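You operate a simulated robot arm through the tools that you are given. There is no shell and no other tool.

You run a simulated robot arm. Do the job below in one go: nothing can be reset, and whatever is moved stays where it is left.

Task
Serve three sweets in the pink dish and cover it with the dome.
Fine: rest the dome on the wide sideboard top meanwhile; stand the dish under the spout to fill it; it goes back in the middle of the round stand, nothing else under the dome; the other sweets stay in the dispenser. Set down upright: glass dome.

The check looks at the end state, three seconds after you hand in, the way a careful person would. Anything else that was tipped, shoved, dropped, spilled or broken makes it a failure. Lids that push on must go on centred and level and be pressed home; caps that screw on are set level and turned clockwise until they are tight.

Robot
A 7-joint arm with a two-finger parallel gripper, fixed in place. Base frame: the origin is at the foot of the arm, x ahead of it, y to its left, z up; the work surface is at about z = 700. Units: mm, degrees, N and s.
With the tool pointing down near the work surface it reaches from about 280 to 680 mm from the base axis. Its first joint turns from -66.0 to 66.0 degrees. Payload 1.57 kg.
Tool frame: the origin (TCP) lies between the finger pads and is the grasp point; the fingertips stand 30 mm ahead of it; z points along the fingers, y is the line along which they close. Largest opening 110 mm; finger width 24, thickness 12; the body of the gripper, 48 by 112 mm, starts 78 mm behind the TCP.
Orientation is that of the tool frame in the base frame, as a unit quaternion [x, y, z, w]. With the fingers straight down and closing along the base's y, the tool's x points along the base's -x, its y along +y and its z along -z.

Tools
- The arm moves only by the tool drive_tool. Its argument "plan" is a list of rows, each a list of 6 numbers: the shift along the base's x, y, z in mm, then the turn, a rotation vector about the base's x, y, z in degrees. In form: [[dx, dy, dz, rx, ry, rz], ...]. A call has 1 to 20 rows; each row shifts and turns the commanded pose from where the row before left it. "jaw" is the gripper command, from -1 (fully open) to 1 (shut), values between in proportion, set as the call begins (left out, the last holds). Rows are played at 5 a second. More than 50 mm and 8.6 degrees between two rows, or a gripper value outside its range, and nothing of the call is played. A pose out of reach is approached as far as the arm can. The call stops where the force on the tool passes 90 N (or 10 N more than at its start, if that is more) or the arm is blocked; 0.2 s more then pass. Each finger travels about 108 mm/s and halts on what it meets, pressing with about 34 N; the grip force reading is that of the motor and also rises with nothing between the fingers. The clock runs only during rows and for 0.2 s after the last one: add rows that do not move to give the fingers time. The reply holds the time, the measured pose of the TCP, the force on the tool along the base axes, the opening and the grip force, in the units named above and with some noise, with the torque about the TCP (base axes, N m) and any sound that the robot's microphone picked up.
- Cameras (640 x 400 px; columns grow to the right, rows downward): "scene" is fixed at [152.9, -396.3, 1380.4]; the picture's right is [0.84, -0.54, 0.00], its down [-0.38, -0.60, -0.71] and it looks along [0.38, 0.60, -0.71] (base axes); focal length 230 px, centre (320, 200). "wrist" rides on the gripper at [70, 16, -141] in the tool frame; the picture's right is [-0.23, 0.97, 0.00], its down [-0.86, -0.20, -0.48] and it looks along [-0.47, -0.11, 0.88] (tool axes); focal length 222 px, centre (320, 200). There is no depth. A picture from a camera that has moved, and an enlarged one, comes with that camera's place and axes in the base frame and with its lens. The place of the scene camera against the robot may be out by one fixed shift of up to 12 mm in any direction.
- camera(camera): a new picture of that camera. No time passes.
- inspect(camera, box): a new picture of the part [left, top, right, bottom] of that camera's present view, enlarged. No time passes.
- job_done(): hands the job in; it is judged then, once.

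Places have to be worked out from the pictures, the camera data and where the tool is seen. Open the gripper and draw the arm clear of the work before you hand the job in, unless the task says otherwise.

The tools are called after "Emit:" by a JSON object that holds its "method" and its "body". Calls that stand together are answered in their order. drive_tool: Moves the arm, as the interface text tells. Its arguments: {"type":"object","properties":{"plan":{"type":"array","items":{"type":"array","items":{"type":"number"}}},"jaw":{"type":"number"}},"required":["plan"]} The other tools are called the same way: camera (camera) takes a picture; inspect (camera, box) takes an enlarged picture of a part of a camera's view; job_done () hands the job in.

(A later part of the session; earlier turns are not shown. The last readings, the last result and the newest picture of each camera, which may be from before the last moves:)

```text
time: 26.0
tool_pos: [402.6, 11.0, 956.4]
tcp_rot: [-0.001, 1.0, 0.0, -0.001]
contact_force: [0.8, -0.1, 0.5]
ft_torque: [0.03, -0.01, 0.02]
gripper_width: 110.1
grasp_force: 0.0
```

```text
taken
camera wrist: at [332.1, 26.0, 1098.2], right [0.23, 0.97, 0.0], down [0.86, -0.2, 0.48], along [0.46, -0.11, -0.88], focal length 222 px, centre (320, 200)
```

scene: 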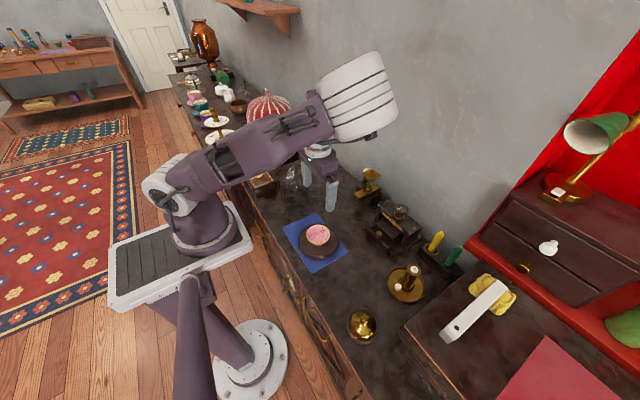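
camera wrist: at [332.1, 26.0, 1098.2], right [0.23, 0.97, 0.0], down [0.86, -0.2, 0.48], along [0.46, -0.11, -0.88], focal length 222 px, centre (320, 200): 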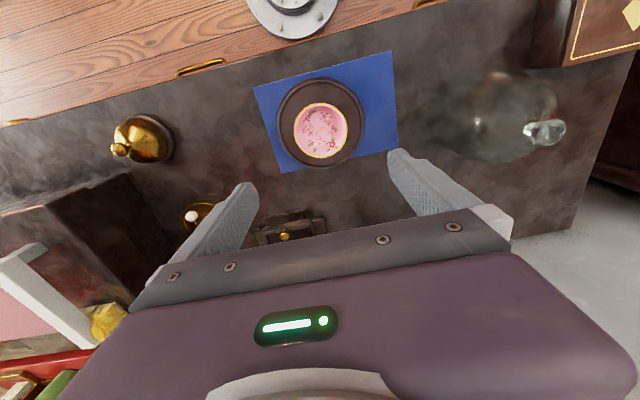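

The tool is upright again, but the elbow stays swung outward, high above the desk. I return to the starting pose to see whether the arm takes its first shape again.

Emit:
{"method": "drive_tool", "body": {"plan": [[15, -4, 36, 0, 0, 0], [15, -4, 36, 0, 0, 0], [15, -4, 36, 0, 0, 0], [15, -5, 36, 0, 0, 0], [15, -5, 36, 0, 0, 0], [14, -5, 35, 0, 0, 0], [0, 0, 0, 0, 0, 0], [0, 0, 0, 0, 0, 0]], "jaw": -1}}

Emit:
{"method": "camera", "body": {"camera": "scene"}}

```text
time: 27.8
tool_pos: [490.3, -13.8, 1170.9]
tcp_rot: [0.001, 1.0, 0.0, 0.0]
contact_force: [0.0, 0.1, -0.5]
ft_torque: [-0.02, 0.0, -0.01]
gripper_width: 109.8
grasp_force: 0.1
```

```text
taken
```

scene: 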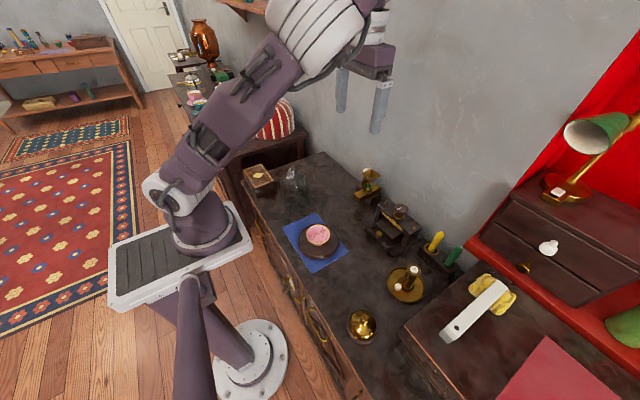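

The elbow is still in the swung-out shape, now high over the workspace. I'll stretch the arm upward in free space to try to bring the elbow back to its original raised position.

Emit:
{"method": "drive_tool", "body": {"plan": [[0, 2, 45, 0, 0, 0], [0, 2, 45, 0, 0, 0], [0, 2, 45, 0, 0, 0], [0, 2, 45, 0, 0, 0], [0, 2, 45, 0, 0, 0], [0, 0, 0, 0, 0, 0]], "jaw": -1}}

Emit:
{"method": "camera", "body": {"camera": "scene"}}

Emit:
{"method": "camera", "body": {"camera": "wrist"}}

```text
time: 29.2
tool_pos: [456.5, 6.1, 1310.1]
tcp_rot: [-0.001, 1.0, 0.0, 0.0]
contact_force: [0.2, 0.8, 0.0]
ft_torque: [0.0, 0.02, -0.01]
gripper_width: 110.0
grasp_force: 0.1
out of reach, approached as far as the arm can: row 3, 4, 5
```

```text
taken
```

scene: 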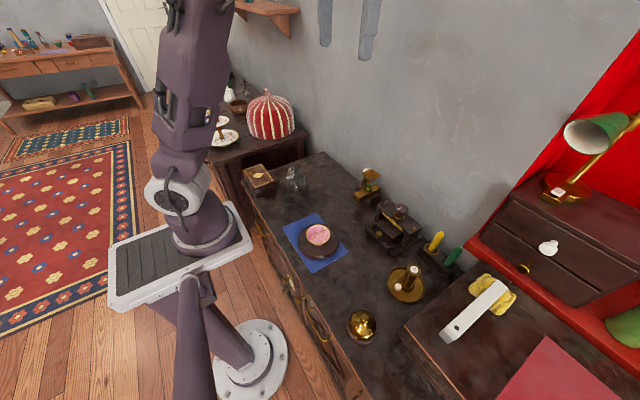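

```text
taken
camera wrist: at [386.1, 21.6, 1450.8], right [0.23, 0.97, 0.0], down [0.85, -0.2, 0.48], along [0.47, -0.11, -0.88], focal length 222 px, centre (320, 200)
```

wrist: 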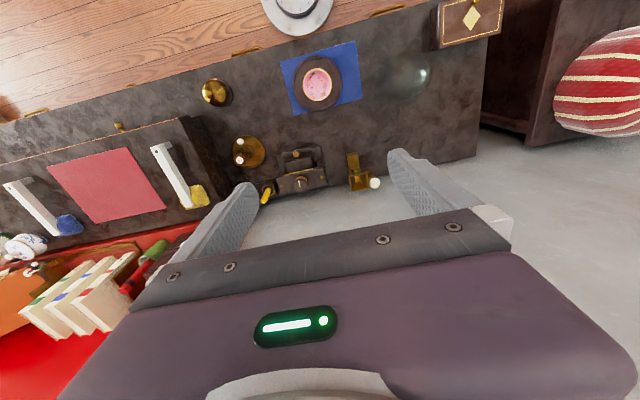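

The upper arm is upright again, like at the start. I come back down over the desk and check that it stays so.

Emit:
{"method": "drive_tool", "body": {"plan": [[-5, 0, -45, 0, 0, 0], [-5, 0, -45, 0, 0, 0], [-5, 0, -45, 0, 0, 0], [-5, 0, -45, 0, 0, 0], [0, 0, 0, 0, 0, 0]], "jaw": -1}}

Emit:
{"method": "camera", "body": {"camera": "scene"}}

```text
time: 30.4
tool_pos: [438.8, 7.4, 1128.7]
tcp_rot: [0.0, 1.0, -0.001, 0.0]
contact_force: [-0.8, 0.6, 0.1]
ft_torque: [-0.01, -0.02, 0.0]
gripper_width: 110.1
grasp_force: 0.1
```

```text
taken
```

scene: 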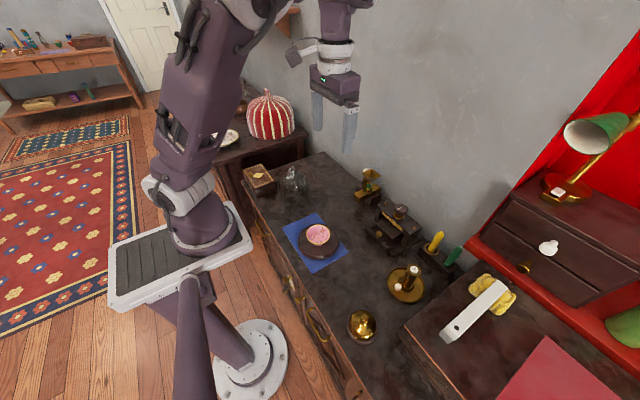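

The arm is back in its raised-elbow shape. I move above the dish with the tool straight down, the jaws slightly narrowed so the fingers fit inside the stand's lip.

Emit:
{"method": "drive_tool", "body": {"plan": [[-8, 1, -35, 0, 0, 0], [-8, 1, -40, 0, 0, 0], [-8, 1, -40, 0, 0, 0], [-8, 1, -40, 0, 0, 0], [-7, 0, -30, 0, 0, 0], [0, 0, -20, 0, 0, 0], [0, 0, 0, 0, 0, 0], [0, 0, 0, 0, 0, 0]], "jaw": -0.75}}

Emit:
{"method": "camera", "body": {"camera": "wrist"}}

Emit:
{"method": "inspect", "body": {"camera": "wrist", "box": [250, 60, 390, 200]}}

Emit:
{"method": "camera", "body": {"camera": "scene"}}

```text
time: 32.2
tool_pos: [397.3, 11.3, 925.1]
tcp_rot: [0.0, 1.0, -0.001, 0.0]
contact_force: [-0.7, 0.6, 0.0]
ft_torque: [-0.01, -0.03, 0.0]
gripper_width: 96.2
grasp_force: 0.1
```

```text
taken
camera wrist: at [328.1, 26.4, 1066.0], right [0.23, 0.97, 0.0], down [0.86, -0.2, 0.48], along [0.47, -0.11, -0.88], focal length 222 px, centre (320, 200)
```

wrist: 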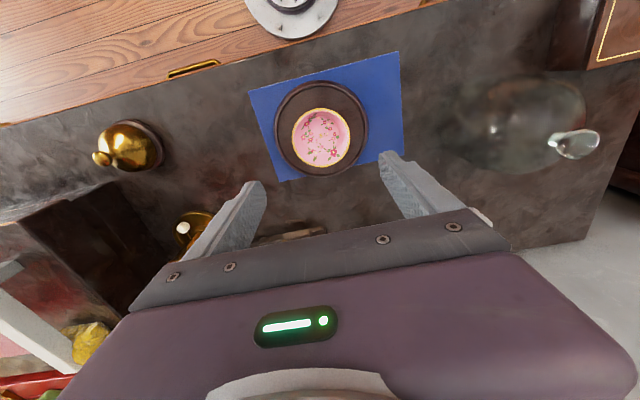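

```text
2.86 times, centred on (320, 130) of wrist
camera zoom: at [328.1, 26.4, 1066.0], right [0.23, 0.97, 0.0], down [0.86, -0.2, 0.48], along [0.47, -0.11, -0.88], focal length 635 px, centre (320, 400)
```

zoom: 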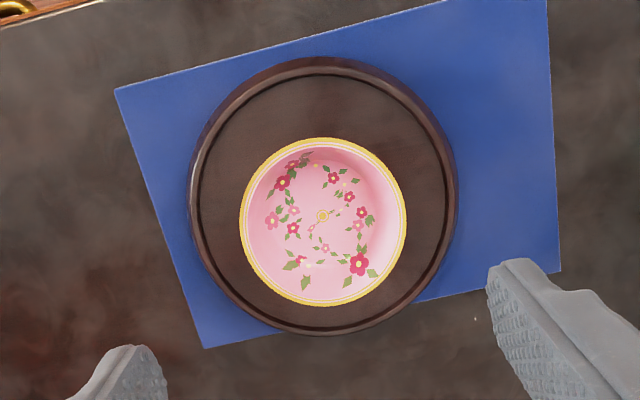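

```text
taken
```

scene: 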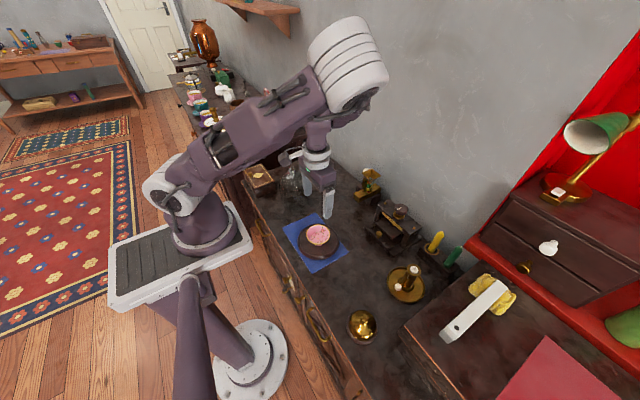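

The dish rim measures about 81 mm across, centred near (401.5, 11.7), and the stand is centred at (400, 12.5). The elbow is high and clear of everything. I descend toward the dish in two stages.

Emit:
{"method": "drive_tool", "body": {"plan": [[4, 0.4, -30, 0, 0, 0], [0, 0, -35, 0, 0, 0], [0, 0, -35, 0, 0, 0], [0, 0, -25, 0, 0, 0], [0, 0, 0, 0, 0, 0]], "jaw": -0.75}}

Emit:
{"method": "camera", "body": {"camera": "wrist"}}

Emit:
{"method": "camera", "body": {"camera": "scene"}}

```text
time: 33.4
tool_pos: [402.6, 12.2, 799.4]
tcp_rot: [0.0, 1.0, 0.0, 0.0]
contact_force: [0.6, 0.6, 0.9]
ft_torque: [0.0, 0.0, 0.02]
gripper_width: 96.1
grasp_force: 0.2
```

```text
taken
camera wrist: at [332.3, 26.6, 940.4], right [0.23, 0.97, 0.0], down [0.86, -0.2, 0.48], along [0.47, -0.11, -0.88], focal length 222 px, centre (320, 200)
```

wrist: 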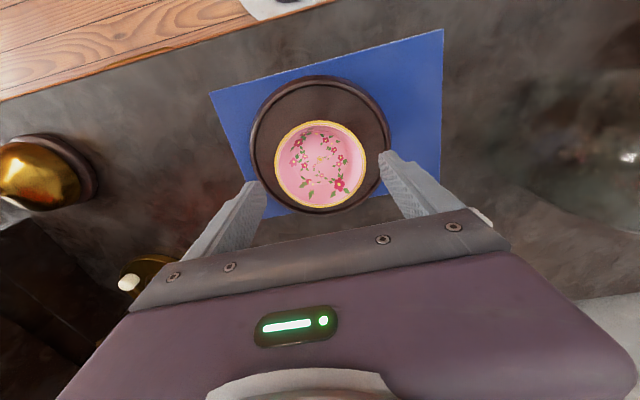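

```text
taken
```

scene: 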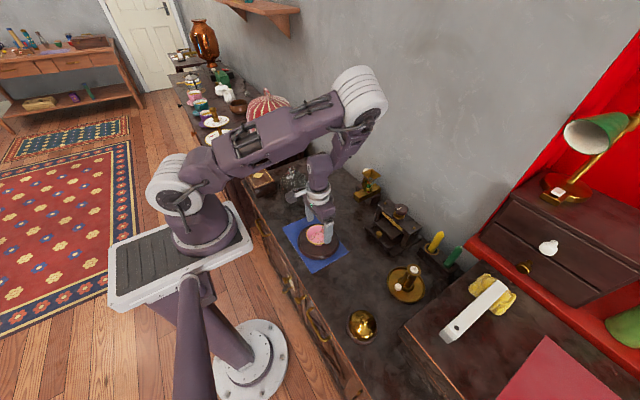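

Elbow still well above the desk. I check the alignment of the fingers with the dish.

Emit:
{"method": "inspect", "body": {"camera": "wrist", "box": [220, 60, 420, 240]}}

Emit:
{"method": "inspect", "body": {"camera": "scene", "box": [285, 190, 355, 265]}}

```text
2.22 times, centred on (320, 150) of wrist
camera zoom: at [332.3, 26.6, 940.4], right [0.23, 0.97, 0.0], down [0.86, -0.2, 0.48], along [0.47, -0.11, -0.88], focal length 494 px, centre (320, 311)
```

zoom: 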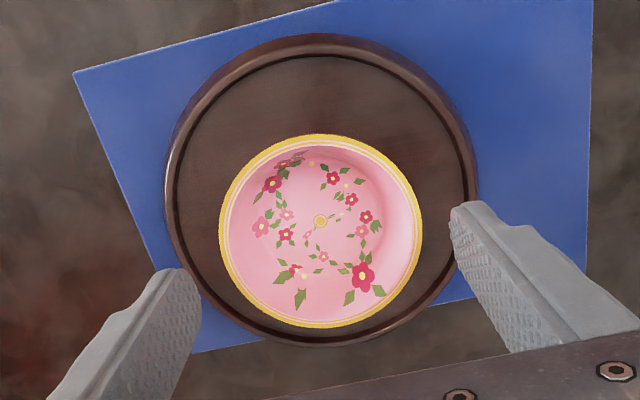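

```text
5.33 times, centred on (320, 228) of scene
camera zoom: at [152.9, -396.3, 1380.4], right [0.84, -0.54, 0.0], down [-0.38, -0.6, -0.71], along [0.38, 0.6, -0.71], focal length 1225 px, centre (320, 53)
```

zoom: 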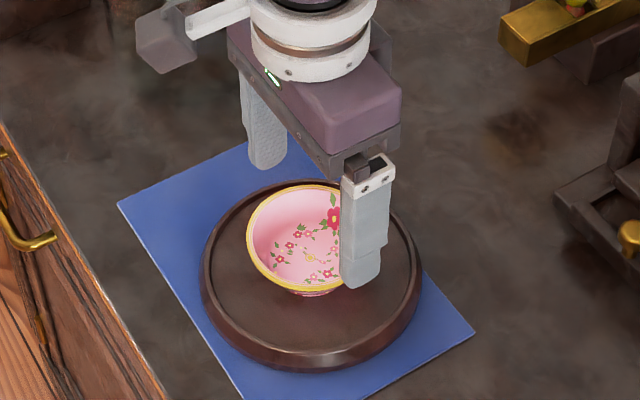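

The dish is centred under the tool at (402, 11.7), rim z≈749. I descend to z≈754 and then close the jaws gently on the rim.

Emit:
{"method": "drive_tool", "body": {"plan": [[0, -0.3, -20, 0, 0, 0], [0, 0, -15, 0, 0, 0], [0, 0, -7, 0, 0, 0], [0, 0, -3, 0, 0, 0], [0, 0, 0, 0, 0, 0]], "jaw": -0.75}}

Emit:
{"method": "inspect", "body": {"camera": "wrist", "box": [220, 80, 420, 260]}}

Emit:
{"method": "inspect", "body": {"camera": "scene", "box": [285, 190, 355, 265]}}

```text
time: 34.6
tool_pos: [402.3, 11.3, 754.3]
tcp_rot: [0.0, 1.0, 0.0, -0.001]
contact_force: [-0.5, 0.1, -0.2]
ft_torque: [-0.01, -0.01, -0.03]
gripper_width: 96.3
grasp_force: 0.0
```

```text
2.22 times, centred on (320, 170) of wrist
camera zoom: at [332.2, 26.3, 896.0], right [0.23, 0.97, 0.0], down [0.86, -0.2, 0.48], along [0.47, -0.11, -0.88], focal length 494 px, centre (320, 267)
```

zoom: 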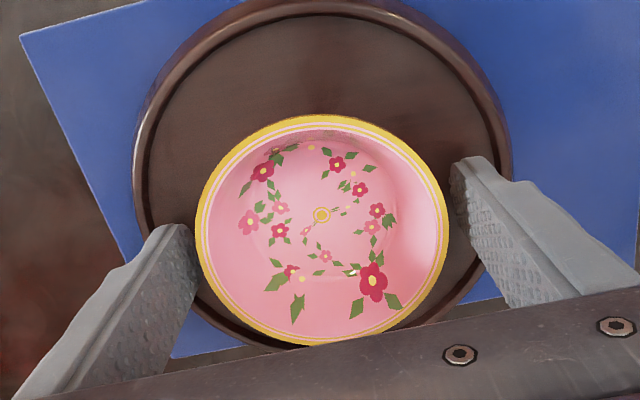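

```text
5.33 times, centred on (320, 228) of scene
camera zoom: at [152.9, -396.3, 1380.4], right [0.84, -0.54, 0.0], down [-0.38, -0.6, -0.71], along [0.38, 0.6, -0.71], focal length 1225 px, centre (320, 53)
```

zoom: 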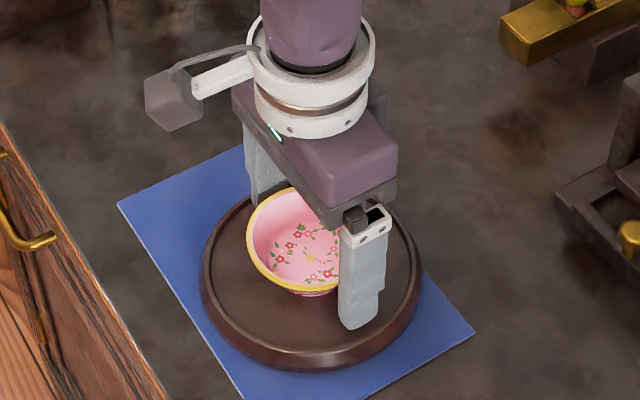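

The fingers straddle the rim evenly. I close the jaws on the dish.

Emit:
{"method": "drive_tool", "body": {"plan": [[0, 0, 0, 0, 0, 0], [0, 0, 0, 0, 0, 0], [0, 0, 0, 0, 0, 0], [0, 0, 0, 0, 0, 0]], "jaw": 1}}

Emit:
{"method": "inspect", "body": {"camera": "wrist", "box": [220, 80, 420, 260]}}

```text
time: 35.6
tool_pos: [403.1, 10.6, 754.7]
tcp_rot: [0.001, 1.0, 0.0, 0.0]
contact_force: [-0.2, 0.0, 0.5]
ft_torque: [0.01, 0.0, -0.01]
gripper_width: 80.0
grasp_force: 33.6
```

```text
2.22 times, centred on (320, 170) of wrist
camera zoom: at [332.1, 26.3, 896.1], right [0.23, 0.97, 0.0], down [0.86, -0.2, 0.48], along [0.47, -0.11, -0.88], focal length 494 px, centre (320, 267)
```

zoom: 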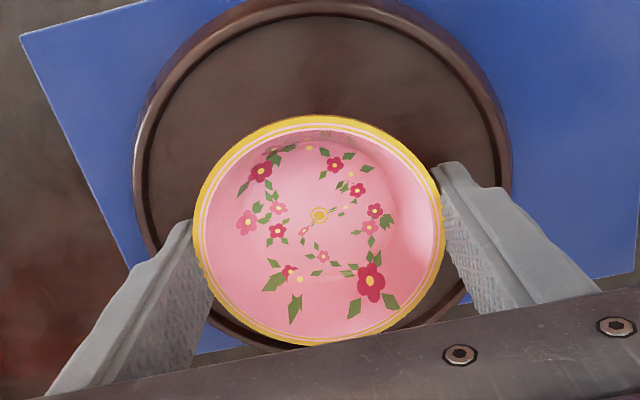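

Grip holds at 80.0 mm. I lift the dish gently off the stand and look.

Emit:
{"method": "drive_tool", "body": {"plan": [[0, 0, 2, 0, 0, 0], [0, 0, 4, 0, 0, 0], [0, 0, 8, 0, 0, 0], [0, 0, 12, 0, 0, 0], [0, 0, 12, 0, 0, 0], [0, 0, 6, 0, 0, 0], [0, 0, 0, 0, 0, 0]]}}

Emit:
{"method": "inspect", "body": {"camera": "wrist", "box": [220, 80, 420, 260]}}

Emit:
{"method": "inspect", "body": {"camera": "scene", "box": [285, 170, 365, 265]}}

```text
time: 37.2
tool_pos: [402.4, 10.3, 798.5]
tcp_rot: [0.0, 1.0, -0.001, 0.0]
contact_force: [-0.4, 0.4, 0.4]
ft_torque: [0.0, 0.0, 0.01]
gripper_width: 80.2
grasp_force: 34.2
```

```text
2.22 times, centred on (320, 170) of wrist
camera zoom: at [332.2, 25.9, 940.2], right [0.23, 0.97, 0.0], down [0.86, -0.2, 0.48], along [0.47, -0.11, -0.88], focal length 494 px, centre (320, 267)
```

zoom: 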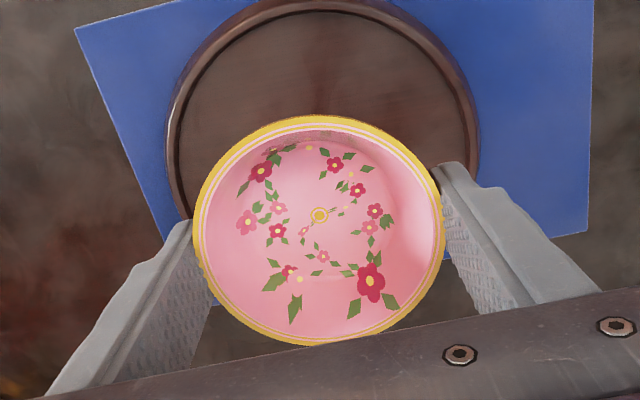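

```text
4.21 times, centred on (325, 218) of scene
camera zoom: at [152.9, -396.3, 1380.4], right [0.84, -0.54, 0.0], down [-0.38, -0.6, -0.71], along [0.38, 0.6, -0.71], focal length 967 px, centre (299, 126)
```

zoom: 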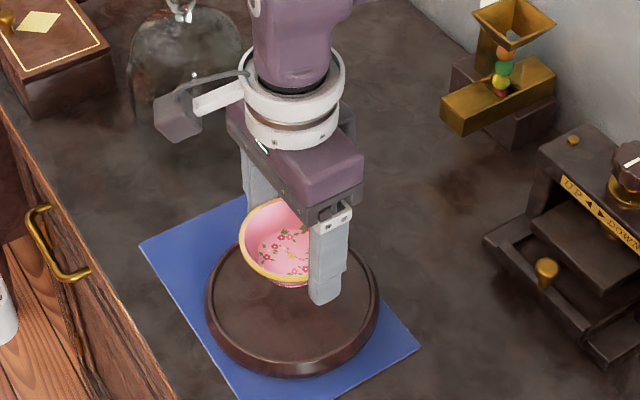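

The dish is held level. I carry it slowly toward the dispenser to about (570, 75), still in front of the chute.

Emit:
{"method": "drive_tool", "body": {"plan": [[4, 2, 0, 0, 0, 0], [10, 4, 0, 0, 0, 0], [16, 6, 0, 0, 0, 0], [20, 8, 0, 0, 0, 0], [20, 8, 0, 0, 0, 0], [20, 8, 0, 0, 0, 0], [20, 8, 0, 0, 0, 0], [20, 8, 0, 0, 0, 0], [16, 6, 0, 0, 0, 0], [12, 4, 0, 0, 0, 0], [7, 2, 0, 0, 0, 0], [3, 0, 0, 0, 0, 0], [0, 0, 0, 0, 0, 0]]}}

Emit:
{"method": "camera", "body": {"camera": "scene"}}

Emit:
{"method": "camera", "body": {"camera": "wrist"}}

```text
time: 40.0
tool_pos: [570.0, 75.8, 798.0]
tcp_rot: [0.0, 1.0, 0.0, -0.001]
contact_force: [-0.3, 1.0, -1.0]
ft_torque: [0.01, 0.01, 0.04]
gripper_width: 80.2
grasp_force: 33.7
```

```text
taken
```

scene: 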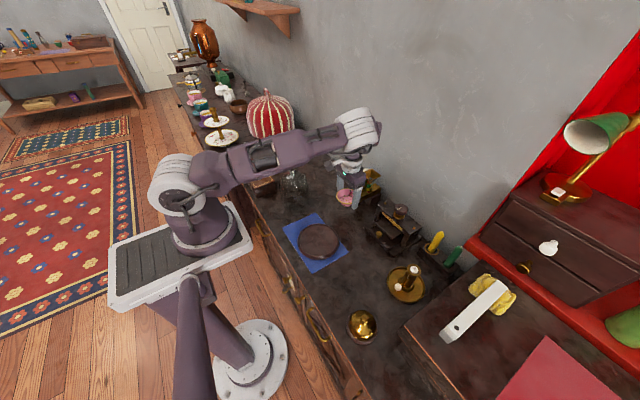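

```text
taken
camera wrist: at [500.1, 90.3, 939.9], right [0.23, 0.97, 0.0], down [0.86, -0.2, 0.48], along [0.47, -0.11, -0.88], focal length 222 px, centre (320, 200)
```

wrist: 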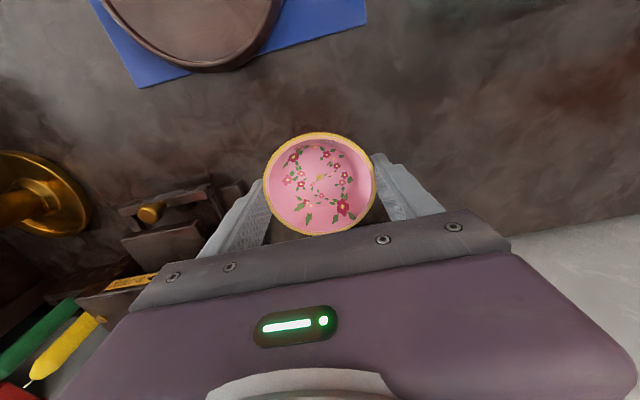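

Nothing is touched. I lower the dish toward the sideboard, slowing near contact.

Emit:
{"method": "drive_tool", "body": {"plan": [[0, -0.5, -8, 0, 0, 0], [0, 0, -14, 0, 0, 0], [0, 0, -14, 0, 0, 0], [0, 0, -8, 0, 0, 0], [0, 0, -4, 0, 0, 0], [0, 0, -2, 0, 0, 0], [0, 0, 0, 0, 0, 0]]}}

Emit:
{"method": "inspect", "body": {"camera": "scene", "box": [320, 150, 400, 230]}}

```text
time: 41.6
tool_pos: [570.5, 73.8, 749.0]
tcp_rot: [0.0, 1.0, 0.001, 0.0]
contact_force: [-0.2, -0.6, -1.4]
ft_torque: [0.0, 0.02, 0.02]
gripper_width: 80.2
grasp_force: 34.4
```

```text
5.00 times, centred on (360, 190) of scene
camera zoom: at [152.9, -396.3, 1380.4], right [0.84, -0.54, 0.0], down [-0.38, -0.6, -0.71], along [0.38, 0.6, -0.71], focal length 1149 px, centre (120, 250)
```

zoom: 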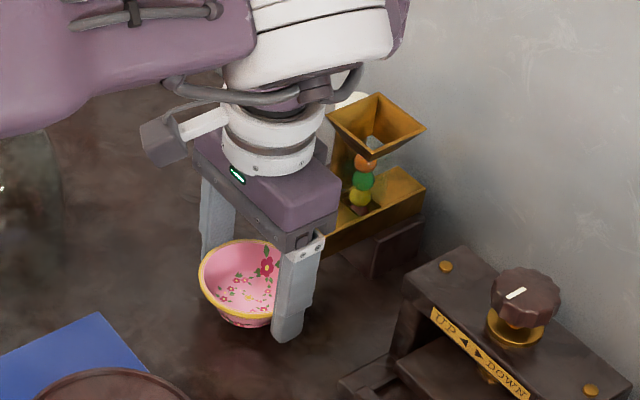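

Still a few millimetres above the desk. I step down gently to feel the contact.

Emit:
{"method": "drive_tool", "body": {"plan": [[0, 0, -1.5, 0, 0, 0], [0, 0, -1.5, 0, 0, 0], [0, 0, -1, 0, 0, 0]]}}

Emit:
{"method": "drive_tool", "body": {"plan": [[0, 0, -1, 0, 0, 0], [0, 0, 0, 0, 0, 0]]}}

```text
time: 42.4
tool_pos: [570.9, 74.9, 745.4]
tcp_rot: [0.0, 1.0, 0.0, 0.0]
contact_force: [-0.1, -0.1, -0.6]
ft_torque: [-0.04, 0.0, -0.02]
gripper_width: 80.4
grasp_force: 34.2
```

```text
time: 43.0
tool_pos: [571.2, 75.4, 742.7]
tcp_rot: [0.001, 1.0, 0.0, 0.0]
contact_force: [0.7, 0.5, -1.0]
ft_torque: [0.02, -0.02, 0.0]
gripper_width: 80.2
grasp_force: 34.3
```

No contact yet at about z = 743–744. I continue in 1 mm steps.

Emit:
{"method": "drive_tool", "body": {"plan": [[0, 0, -1, 0, 0, 0], [0, 0, 0, 0, 0, 0]]}}

Emit:
{"method": "drive_tool", "body": {"plan": [[0, 0, -1, 0, 0, 0], [0, 0, 0, 0, 0, 0]]}}

```text
time: 43.6
tool_pos: [571.7, 74.4, 743.0]
tcp_rot: [0.0, 1.0, 0.0, -0.001]
contact_force: [-0.6, -0.7, -0.8]
ft_torque: [0.01, 0.0, 0.0]
gripper_width: 80.0
grasp_force: 34.3
```

```text
time: 44.2
tool_pos: [571.9, 74.0, 740.7]
tcp_rot: [0.0, 1.0, 0.0, -0.001]
contact_force: [0.9, 0.4, -0.3]
ft_torque: [-0.04, 0.01, 0.03]
gripper_width: 80.2
grasp_force: 33.7
```

Possibly near contact now; one more small step to confirm.

Emit:
{"method": "drive_tool", "body": {"plan": [[0, 0, -1, 0, 0, 0], [0, 0, 0, 0, 0, 0]]}}

Emit:
{"method": "inspect", "body": {"camera": "scene", "box": [335, 185, 385, 225]}}

```text
time: 44.8
tool_pos: [570.4, 74.8, 740.6]
tcp_rot: [0.0, 1.0, 0.0, -0.001]
contact_force: [-0.8, 0.1, 0.0]
ft_torque: [-0.01, -0.03, 0.03]
gripper_width: 80.0
grasp_force: 33.9
```

```text
10.00 times, centred on (360, 205) of scene
camera zoom: at [152.9, -396.3, 1380.4], right [0.84, -0.54, 0.0], down [-0.38, -0.6, -0.71], along [0.38, 0.6, -0.71], focal length 2297 px, centre (-80, 150)
```

zoom: 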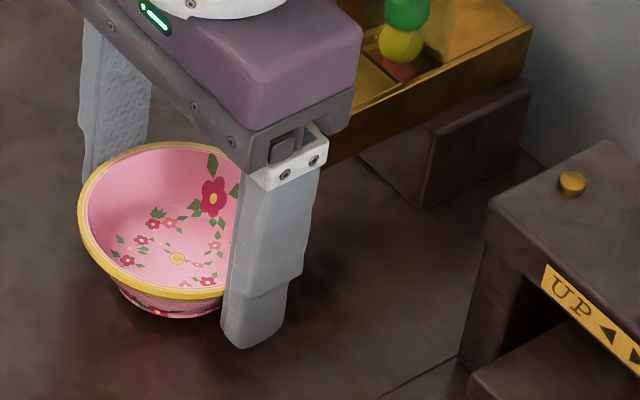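

The foot looks very near the desk. I keep stepping down until the force shows contact.

Emit:
{"method": "drive_tool", "body": {"plan": [[0, 0, -1, 0, 0, 0], [0, 0, 0, 0, 0, 0]]}}

Emit:
{"method": "drive_tool", "body": {"plan": [[0, 0, -1, 0, 0, 0], [0, 0, 0, 0, 0, 0]]}}

```text
time: 45.4
tool_pos: [570.2, 74.7, 740.8]
tcp_rot: [0.0, 1.0, 0.0, 0.0]
contact_force: [0.4, 0.0, 0.0]
ft_torque: [0.0, 0.01, 0.01]
gripper_width: 80.3
grasp_force: 33.8
```

```text
time: 46.0
tool_pos: [571.9, 74.3, 739.8]
tcp_rot: [0.0, 1.0, 0.001, 0.0]
contact_force: [-0.5, 1.1, 0.0]
ft_torque: [0.0, 0.0, -0.02]
gripper_width: 80.1
grasp_force: 33.9
```

Readings are within noise, no clear contact yet. Two more 1 mm steps.

Emit:
{"method": "drive_tool", "body": {"plan": [[0, 0, -1, 0, 0, 0], [0, 0, 0, 0, 0, 0]]}}

Emit:
{"method": "drive_tool", "body": {"plan": [[0, 0, -1, 0, 0, 0], [0, 0, 0, 0, 0, 0]]}}

Emit:
{"method": "inspect", "body": {"camera": "scene", "box": [335, 185, 385, 225]}}

```text
time: 46.6
tool_pos: [569.9, 74.3, 738.6]
tcp_rot: [0.0, 1.0, 0.0, 0.0]
contact_force: [0.6, -0.1, -1.5]
ft_torque: [0.02, 0.02, -0.01]
gripper_width: 79.9
grasp_force: 33.6
```

```text
time: 47.2
tool_pos: [571.0, 74.3, 737.1]
tcp_rot: [0.0, 1.0, 0.0, 0.0]
contact_force: [0.1, -0.2, -0.7]
ft_torque: [-0.04, 0.04, -0.01]
gripper_width: 79.9
grasp_force: 34.1
```

```text
10.00 times, centred on (360, 205) of scene
camera zoom: at [152.9, -396.3, 1380.4], right [0.84, -0.54, 0.0], down [-0.38, -0.6, -0.71], along [0.38, 0.6, -0.71], focal length 2297 px, centre (-80, 150)
```

zoom: 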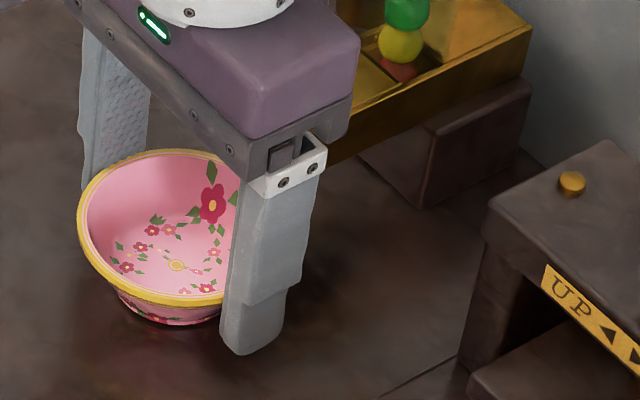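

Still free; the stand's floor must be higher than I assumed. I continue in 1 mm steps, with the fingertips still about 7 mm above the desk.

Emit:
{"method": "drive_tool", "body": {"plan": [[0, 0, -1, 0, 0, 0], [0, 0, 0, 0, 0, 0]]}}

Emit:
{"method": "drive_tool", "body": {"plan": [[0, 0, -1, 0, 0, 0], [0, 0, 0, 0, 0, 0]]}}

```text
time: 47.8
tool_pos: [571.8, 74.0, 735.3]
tcp_rot: [0.0, 1.0, 0.0, 0.001]
contact_force: [-0.2, 0.5, -1.3]
ft_torque: [-0.01, 0.03, 0.01]
gripper_width: 79.9
grasp_force: 34.1
```

```text
time: 48.4
tool_pos: [570.9, 74.6, 736.1]
tcp_rot: [0.0, 1.0, 0.0, 0.0]
contact_force: [-0.1, 0.6, 2.6]
ft_torque: [-0.05, 0.1, 0.01]
gripper_width: 79.9
grasp_force: 34.0
```

Contact: +2.6 N at z≈735.5, so the dish stands on the desk with its rim near z = 730. I open the jaws and rise straight up.

Emit:
{"method": "drive_tool", "body": {"plan": [[0, 0, 0, 0, 0, 0], [0, 0, 0, 0, 0, 0], [0, 0, 0, 0, 0, 0]], "jaw": -0.75}}

Emit:
{"method": "drive_tool", "body": {"plan": [[0, 0, 10, 0, 0, 0], [0, 0, 25, 0, 0, 0], [0, 0, 35, 0, 0, 0], [0, 0, 35, 0, 0, 0], [0, 0, 0, 0, 0, 0]], "jaw": -0.75}}

Emit:
{"method": "inspect", "body": {"camera": "wrist", "box": [220, 60, 420, 240]}}

Emit:
{"method": "inspect", "body": {"camera": "scene", "box": [325, 155, 405, 235]}}

```text
time: 49.2
tool_pos: [570.4, 74.2, 735.2]
tcp_rot: [0.0, 1.0, 0.001, 0.0]
contact_force: [1.0, 0.1, -0.9]
ft_torque: [-0.02, 0.02, -0.02]
gripper_width: 96.6
grasp_force: 0.0
```

```text
time: 50.4
tool_pos: [570.0, 74.0, 841.7]
tcp_rot: [0.0, 1.0, 0.0, 0.0]
contact_force: [-0.2, -0.6, -0.5]
ft_torque: [0.03, -0.01, -0.04]
gripper_width: 96.6
grasp_force: 0.0
```

```text
2.22 times, centred on (320, 150) of wrist
camera zoom: at [499.6, 89.2, 981.8], right [0.23, 0.97, 0.0], down [0.86, -0.2, 0.48], along [0.47, -0.11, -0.88], focal length 494 px, centre (320, 311)
```

zoom: 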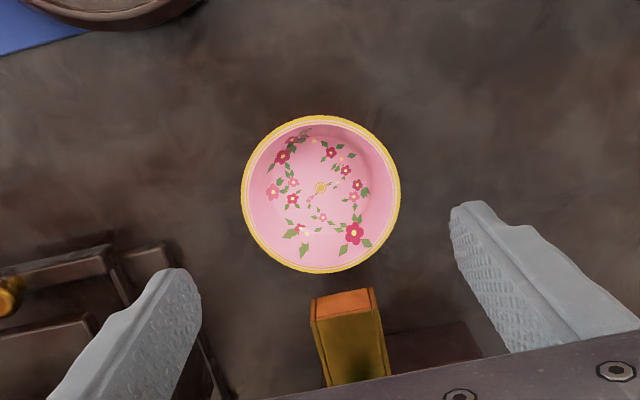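

```text
5.00 times, centred on (365, 195) of scene
camera zoom: at [152.9, -396.3, 1380.4], right [0.84, -0.54, 0.0], down [-0.38, -0.6, -0.71], along [0.38, 0.6, -0.71], focal length 1149 px, centre (95, 225)
```

zoom: 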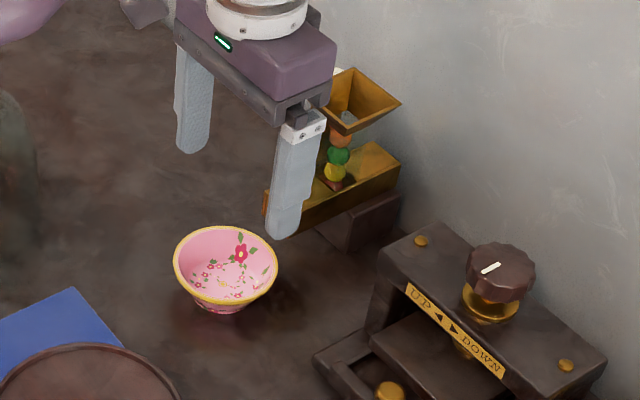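

The dish stands at (570, 74), rim z≈729. The chute's front face is at x≈616, y 57–90, z 748–772. I now tilt the tool 30° forward here and look at how the arm takes it.

Emit:
{"method": "drive_tool", "body": {"plan": [[0, 0, 0, 0, -6, 0], [0, 0, 0, 0, -6, 0], [0, 0, 0, 0, -6, 0], [0, 0, 0, 0, -6, 0], [0, 0, 0, 0, -6, 0], [0, 0, 0, 0, 0, 0]], "jaw": -0.75}}

Emit:
{"method": "camera", "body": {"camera": "scene"}}

Emit:
{"method": "camera", "body": {"camera": "wrist"}}

```text
time: 51.8
tool_pos: [571.1, 74.3, 839.6]
tcp_rot: [0.0, 0.966, 0.0, 0.259]
contact_force: [-0.1, -0.4, 0.5]
ft_torque: [0.02, 0.0, 0.03]
gripper_width: 96.2
grasp_force: 0.0
```

```text
taken
```

scene: 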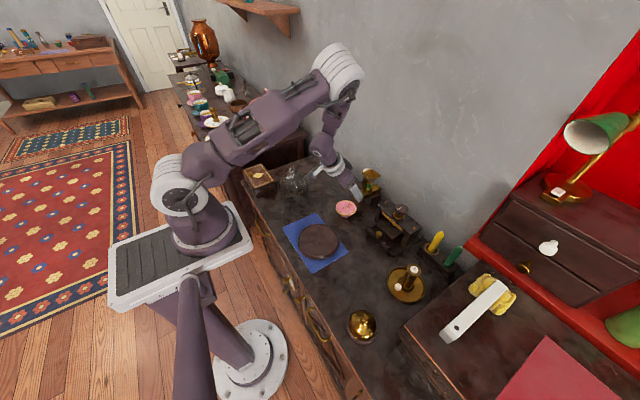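

```text
taken
camera wrist: at [438.4, 89.4, 928.0], right [0.2, 0.97, 0.11], down [0.5, -0.2, 0.84], along [0.84, -0.11, -0.53], focal length 222 px, centre (320, 200)
```

wrist: 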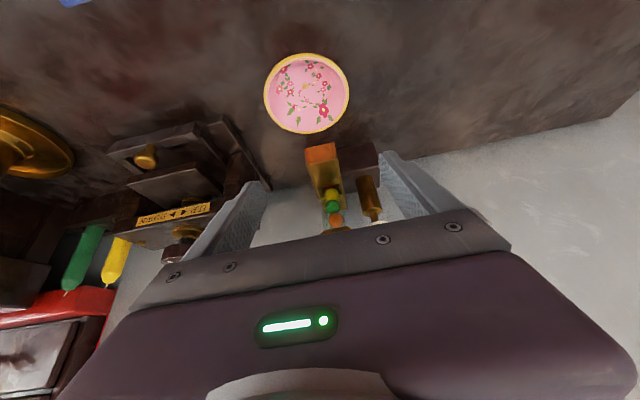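

The tilted pose is reached with the elbow high. I descend so the pads straddle the dish rim, aiming the finger axis through the dish centre at rim height.

Emit:
{"method": "drive_tool", "body": {"plan": [[-2, 0, -25, 0, 0, 0], [-2, -0.3, -30, 0, 0, 0], [0, 0, -25, 0, 0, 0], [0, 0, -14, 0, 0, 0], [0, 0, -6, 0, 0, 0], [0, 0, -3, 0, 0, 0], [0, 0, 0, 0, 0, 0]], "jaw": -0.75}}

Emit:
{"method": "inspect", "body": {"camera": "wrist", "box": [220, 60, 420, 240]}}

Emit:
{"method": "inspect", "body": {"camera": "scene", "box": [325, 155, 405, 235]}}

```text
time: 53.4
tool_pos: [566.3, 74.0, 737.2]
tcp_rot: [0.0, 0.966, 0.0, 0.258]
contact_force: [0.7, -0.1, 0.5]
ft_torque: [0.0, 0.01, -0.01]
gripper_width: 96.4
grasp_force: 0.2
```

```text
2.22 times, centred on (320, 150) of wrist
camera zoom: at [434.6, 89.1, 824.6], right [0.2, 0.97, 0.11], down [0.5, -0.2, 0.84], along [0.84, -0.11, -0.53], focal length 494 px, centre (320, 311)
```

zoom: 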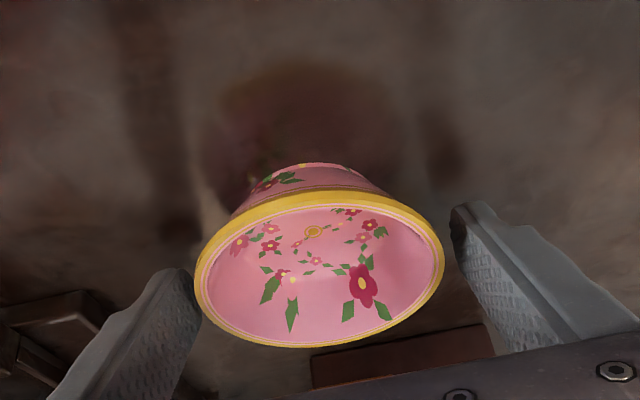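

```text
5.00 times, centred on (365, 195) of scene
camera zoom: at [152.9, -396.3, 1380.4], right [0.84, -0.54, 0.0], down [-0.38, -0.6, -0.71], along [0.38, 0.6, -0.71], focal length 1149 px, centre (95, 225)
```

zoom: 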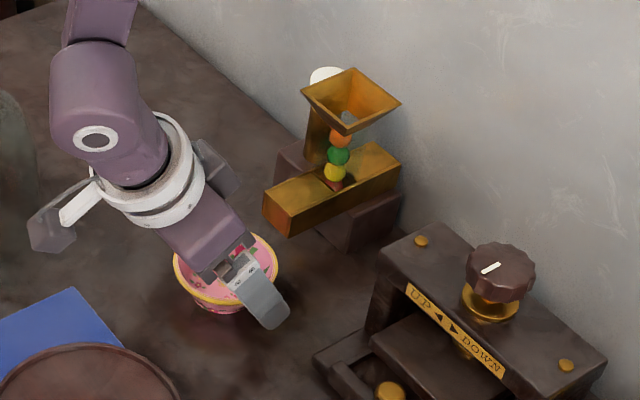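

The pads straddle the rim. I close on the dish.

Emit:
{"method": "drive_tool", "body": {"plan": [[0, 0, 0, 0, 0, 0], [0, 0, 0, 0, 0, 0], [0, 0, 0, 0, 0, 0], [0, 0, 0, 0, 0, 0]], "jaw": 1}}

Emit:
{"method": "drive_tool", "body": {"plan": [[0, 0, 2, 0, 0, 0], [0, 0, 2, 0, 0, 0], [0, 0, 1, 0, 0, 0], [0, 0, 0, 0, 0, 0]]}}

Emit:
{"method": "inspect", "body": {"camera": "wrist", "box": [220, 60, 420, 240]}}

Emit:
{"method": "inspect", "body": {"camera": "scene", "box": [325, 155, 405, 235]}}

```text
time: 54.4
tool_pos: [566.3, 73.0, 736.8]
tcp_rot: [0.0, 0.966, 0.0, 0.258]
contact_force: [-0.5, 0.1, 0.4]
ft_torque: [-0.01, 0.05, 0.03]
gripper_width: 79.9
grasp_force: 34.2
```

```text
time: 55.4
tool_pos: [566.8, 73.4, 741.2]
tcp_rot: [0.0, 0.966, 0.0, 0.26]
contact_force: [0.4, 0.3, -0.5]
ft_torque: [-0.01, -0.01, -0.01]
gripper_width: 80.2
grasp_force: 33.8
```

```text
2.22 times, centred on (320, 150) of wrist
camera zoom: at [434.8, 89.2, 829.5], right [0.2, 0.97, 0.11], down [0.5, -0.2, 0.84], along [0.84, -0.11, -0.53], focal length 494 px, centre (320, 311)
```

zoom: 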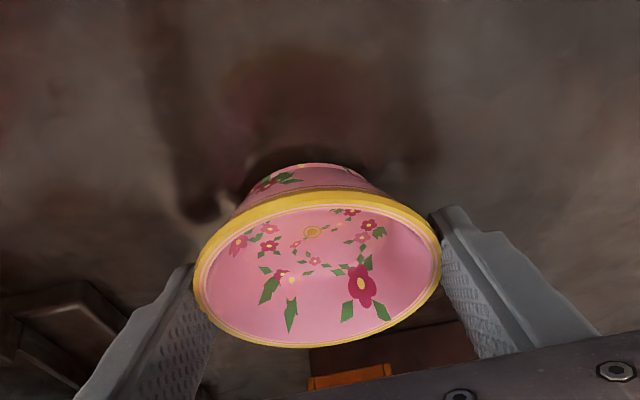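

```text
5.00 times, centred on (365, 195) of scene
camera zoom: at [152.9, -396.3, 1380.4], right [0.84, -0.54, 0.0], down [-0.38, -0.6, -0.71], along [0.38, 0.6, -0.71], focal length 1149 px, centre (95, 225)
```

zoom: 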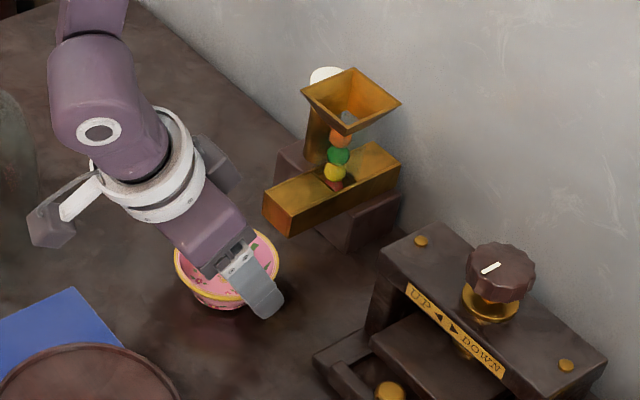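

The dish is held level, 5 mm up, its rim about 14 mm below the chute's underside. I slide it under the chute, 60 mm forward, slowly.

Emit:
{"method": "drive_tool", "body": {"plan": [[4, 0, 0, 0, 0, 0], [7, 0, 0, 0, 0, 0], [8, 0, 0, 0, 0, 0], [8, 0, 0, 0, 0, 0], [8, 0, 0, 0, 0, 0], [8, 0, 0, 0, 0, 0], [8, 0, 0, 0, 0, 0], [5, 0, 0, 0, 0, 0], [3, 0, 0, 0, 0, 0], [1, 0, 0, 0, 0, 0], [0, 0, 0, 0, 0, 0]]}}

Emit:
{"method": "inspect", "body": {"camera": "scene", "box": [335, 155, 405, 225]}}

Emit:
{"method": "camera", "body": {"camera": "wrist"}}

```text
time: 57.8
tool_pos: [626.6, 73.5, 742.5]
tcp_rot: [0.0, 0.966, 0.0, 0.259]
contact_force: [-0.3, 0.7, -1.2]
ft_torque: [-0.01, -0.02, 0.0]
gripper_width: 80.0
grasp_force: 33.8
```

```text
5.71 times, centred on (370, 190) of scene
camera zoom: at [152.9, -396.3, 1380.4], right [0.84, -0.54, 0.0], down [-0.38, -0.6, -0.71], along [0.38, 0.6, -0.71], focal length 1313 px, centre (34, 257)
```

zoom: 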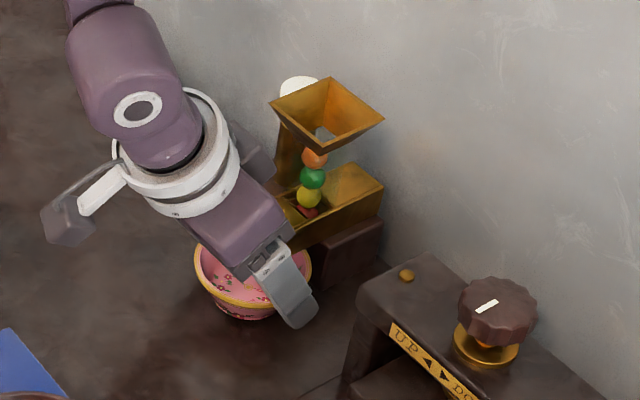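

```text
taken
camera wrist: at [494.4, 89.2, 829.5], right [0.2, 0.97, 0.11], down [0.5, -0.2, 0.84], along [0.84, -0.11, -0.53], focal length 222 px, centre (320, 200)
```

wrist: 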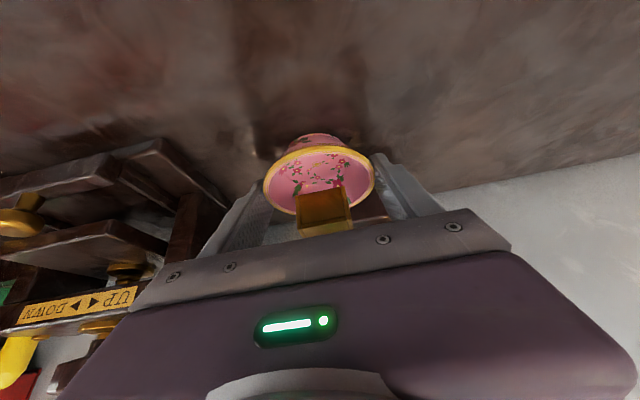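

The dish is now beneath the chute with no contact. I zoom in to see how the chute sits over the dish.

Emit:
{"method": "inspect", "body": {"camera": "wrist", "box": [240, 110, 420, 250]}}

Emit:
{"method": "inspect", "body": {"camera": "scene", "box": [350, 165, 390, 205]}}

```text
2.86 times, centred on (330, 180) of wrist
camera zoom: at [494.4, 89.2, 829.5], right [0.2, 0.97, 0.11], down [0.5, -0.2, 0.84], along [0.84, -0.11, -0.53], focal length 635 px, centre (291, 257)
```

zoom: 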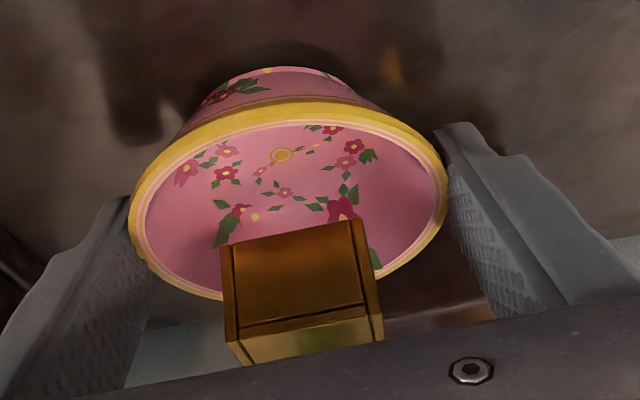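

```text
10.00 times, centred on (370, 185) of scene
camera zoom: at [152.9, -396.3, 1380.4], right [0.84, -0.54, 0.0], down [-0.38, -0.6, -0.71], along [0.38, 0.6, -0.71], focal length 2297 px, centre (-180, 350)
```

zoom: 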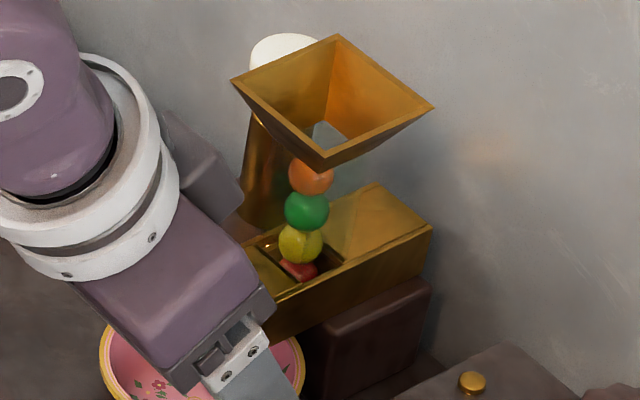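

The chute front overhangs the middle of the dish and the dish reaches back almost to the base block. I lower it the last 5 mm.

Emit:
{"method": "drive_tool", "body": {"plan": [[0.5, 0, -2, 0, 0, 0], [0, 0, -1, 0, 0, 0], [0, 0, -1, 0, 0, 0], [0, 0, 0, 0, 0, 0]]}}

Emit:
{"method": "drive_tool", "body": {"plan": [[0, 0, -0.7, 0, 0, 0], [0, 0, 0, 0, 0, 0]]}}

Emit:
{"method": "drive_tool", "body": {"plan": [[0, 0, -0.7, 0, 0, 0], [0, 0, 0, 0, 0, 0]]}}

```text
time: 58.8
tool_pos: [626.4, 73.7, 737.1]
tcp_rot: [0.0, 0.966, 0.0, 0.258]
contact_force: [-0.1, 1.2, -1.3]
ft_torque: [0.0, -0.02, 0.03]
gripper_width: 80.1
grasp_force: 34.2
```

```text
time: 59.4
tool_pos: [626.6, 75.2, 736.8]
tcp_rot: [0.0, 0.966, 0.0, 0.257]
contact_force: [0.8, 0.0, 0.2]
ft_torque: [-0.01, -0.01, -0.01]
gripper_width: 79.9
grasp_force: 34.2
```

```text
time: 60.0
tool_pos: [625.9, 74.5, 737.4]
tcp_rot: [-0.001, 0.966, 0.001, 0.259]
contact_force: [-2.3, 0.1, 7.7]
ft_torque: [0.03, 0.06, -0.03]
gripper_width: 79.6
grasp_force: 34.5
```

The dish is seated, 7.7 N contact. I open the jaws and back out straight along −x, then rise.

Emit:
{"method": "drive_tool", "body": {"plan": [[0, 0, 0, 0, 0, 0], [0, 0, 0, 0, 0, 0], [0, 0, 0, 0, 0, 0]], "jaw": -0.75}}

Emit:
{"method": "drive_tool", "body": {"plan": [[-5, 0, 1, 0, 0, 0], [-15, 0, 2, 0, 0, 0], [-25, 0, 4, 0, 0, 0], [-30, 0, 5, 0, 0, 0], [-30, 0, 20, 0, 0, 0], [-20, 0, 35, 0, 0, 0], [0, 0, 40, 0, 0, 0], [0, 0, 0, 0, 0, 0]], "jaw": -0.75}}

Emit:
{"method": "inspect", "body": {"camera": "wrist", "box": [240, 60, 420, 220]}}

Emit:
{"method": "inspect", "body": {"camera": "scene", "box": [335, 155, 405, 225]}}

```text
time: 60.8
tool_pos: [626.9, 73.7, 736.2]
tcp_rot: [0.001, 0.966, 0.0, 0.259]
contact_force: [-0.5, -0.5, 0.4]
ft_torque: [-0.02, -0.03, -0.02]
gripper_width: 96.5
grasp_force: 0.0
```

```text
time: 62.6
tool_pos: [503.9, 74.5, 844.6]
tcp_rot: [0.0, 0.966, 0.0, 0.258]
contact_force: [0.2, -0.1, -0.6]
ft_torque: [-0.01, -0.05, 0.02]
gripper_width: 96.4
grasp_force: 0.0
```

```text
2.50 times, centred on (330, 140) of wrist
camera zoom: at [371.1, 90.1, 932.2], right [0.2, 0.97, 0.11], down [0.5, -0.2, 0.84], along [0.84, -0.11, -0.53], focal length 555 px, centre (295, 350)
```

zoom: 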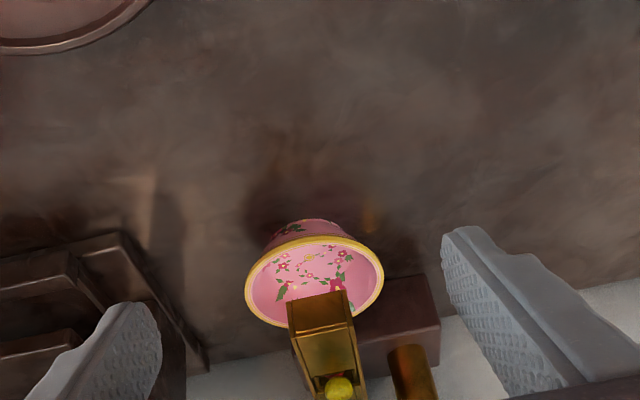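

```text
5.71 times, centred on (370, 190) of scene
camera zoom: at [152.9, -396.3, 1380.4], right [0.84, -0.54, 0.0], down [-0.38, -0.6, -0.71], along [0.38, 0.6, -0.71], focal length 1313 px, centre (34, 257)
```

zoom: 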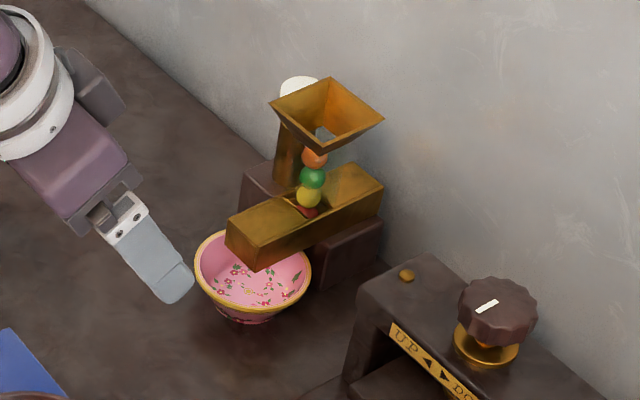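

The dish sits well under the chute. Now I close the empty fingers and bring the tool, tilted 40°, above and short of the white button, passing over the hopper's height.

Emit:
{"method": "drive_tool", "body": {"plan": [[5, 8, 35, 0, -2, 0], [15, 11, 30, 0, -2, 0], [30, 11, 20, 0, -2, 0], [35, 11, 5, 0, -2, 0], [35, 11, 0, 0, -2, 0], [20, 0, 0, 0, 0, 0], [0, 0, 0, 0, 0, 0]], "jaw": 1}}

Emit:
{"method": "camera", "body": {"camera": "scene"}}

Emit:
{"method": "camera", "body": {"camera": "wrist"}}

```text
time: 64.2
tool_pos: [642.5, 126.6, 934.0]
tcp_rot: [0.0, 0.94, 0.0, 0.342]
contact_force: [-0.5, 0.0, 0.7]
ft_torque: [0.02, 0.02, 0.0]
gripper_width: 0.0
grasp_force: 21.1
```

```text
taken
```

scene: 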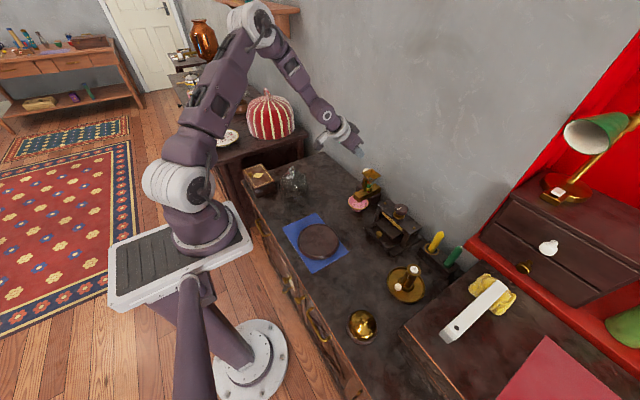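

```text
taken
camera wrist: at [497.4, 140.7, 996.9], right [0.17, 0.97, 0.15], down [0.35, -0.2, 0.92], along [0.92, -0.11, -0.37], focal length 222 px, centre (320, 200)
```

wrist: 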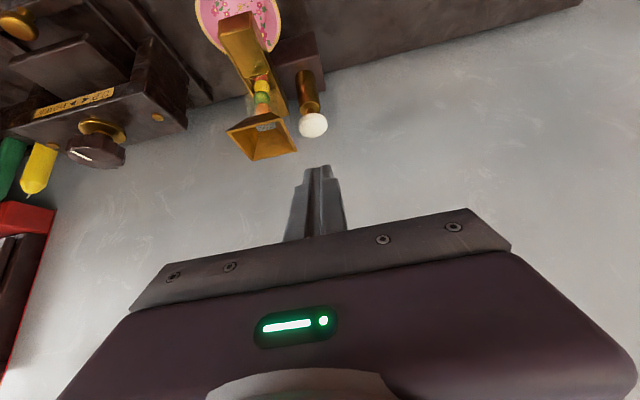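

The elbow is up again and the button is clearly visible beyond the closed fingertips. I zoom in to refine its position.

Emit:
{"method": "inspect", "body": {"camera": "wrist", "box": [210, 40, 370, 200]}}

Emit:
{"method": "inspect", "body": {"camera": "scene", "box": [330, 120, 400, 215]}}

```text
2.50 times, centred on (290, 120) of wrist
camera zoom: at [497.4, 140.7, 996.9], right [0.17, 0.97, 0.15], down [0.35, -0.2, 0.92], along [0.92, -0.11, -0.37], focal length 555 px, centre (395, 400)
```

zoom: 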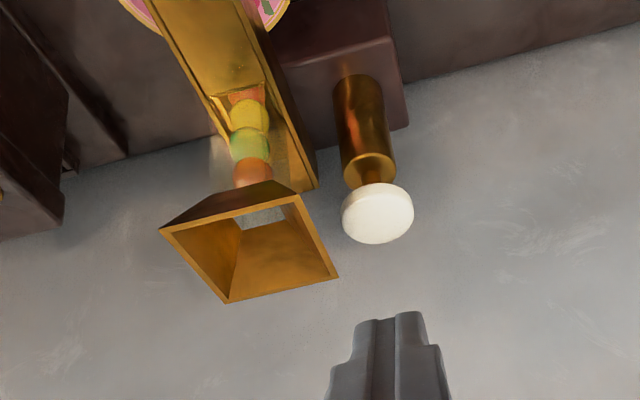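

```text
4.21 times, centred on (365, 168) of scene
camera zoom: at [152.9, -396.3, 1380.4], right [0.84, -0.54, 0.0], down [-0.38, -0.6, -0.71], along [0.38, 0.6, -0.71], focal length 967 px, centre (130, 337)
```

zoom: 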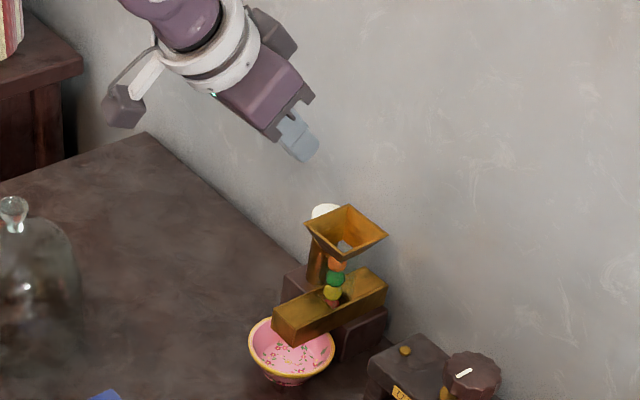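

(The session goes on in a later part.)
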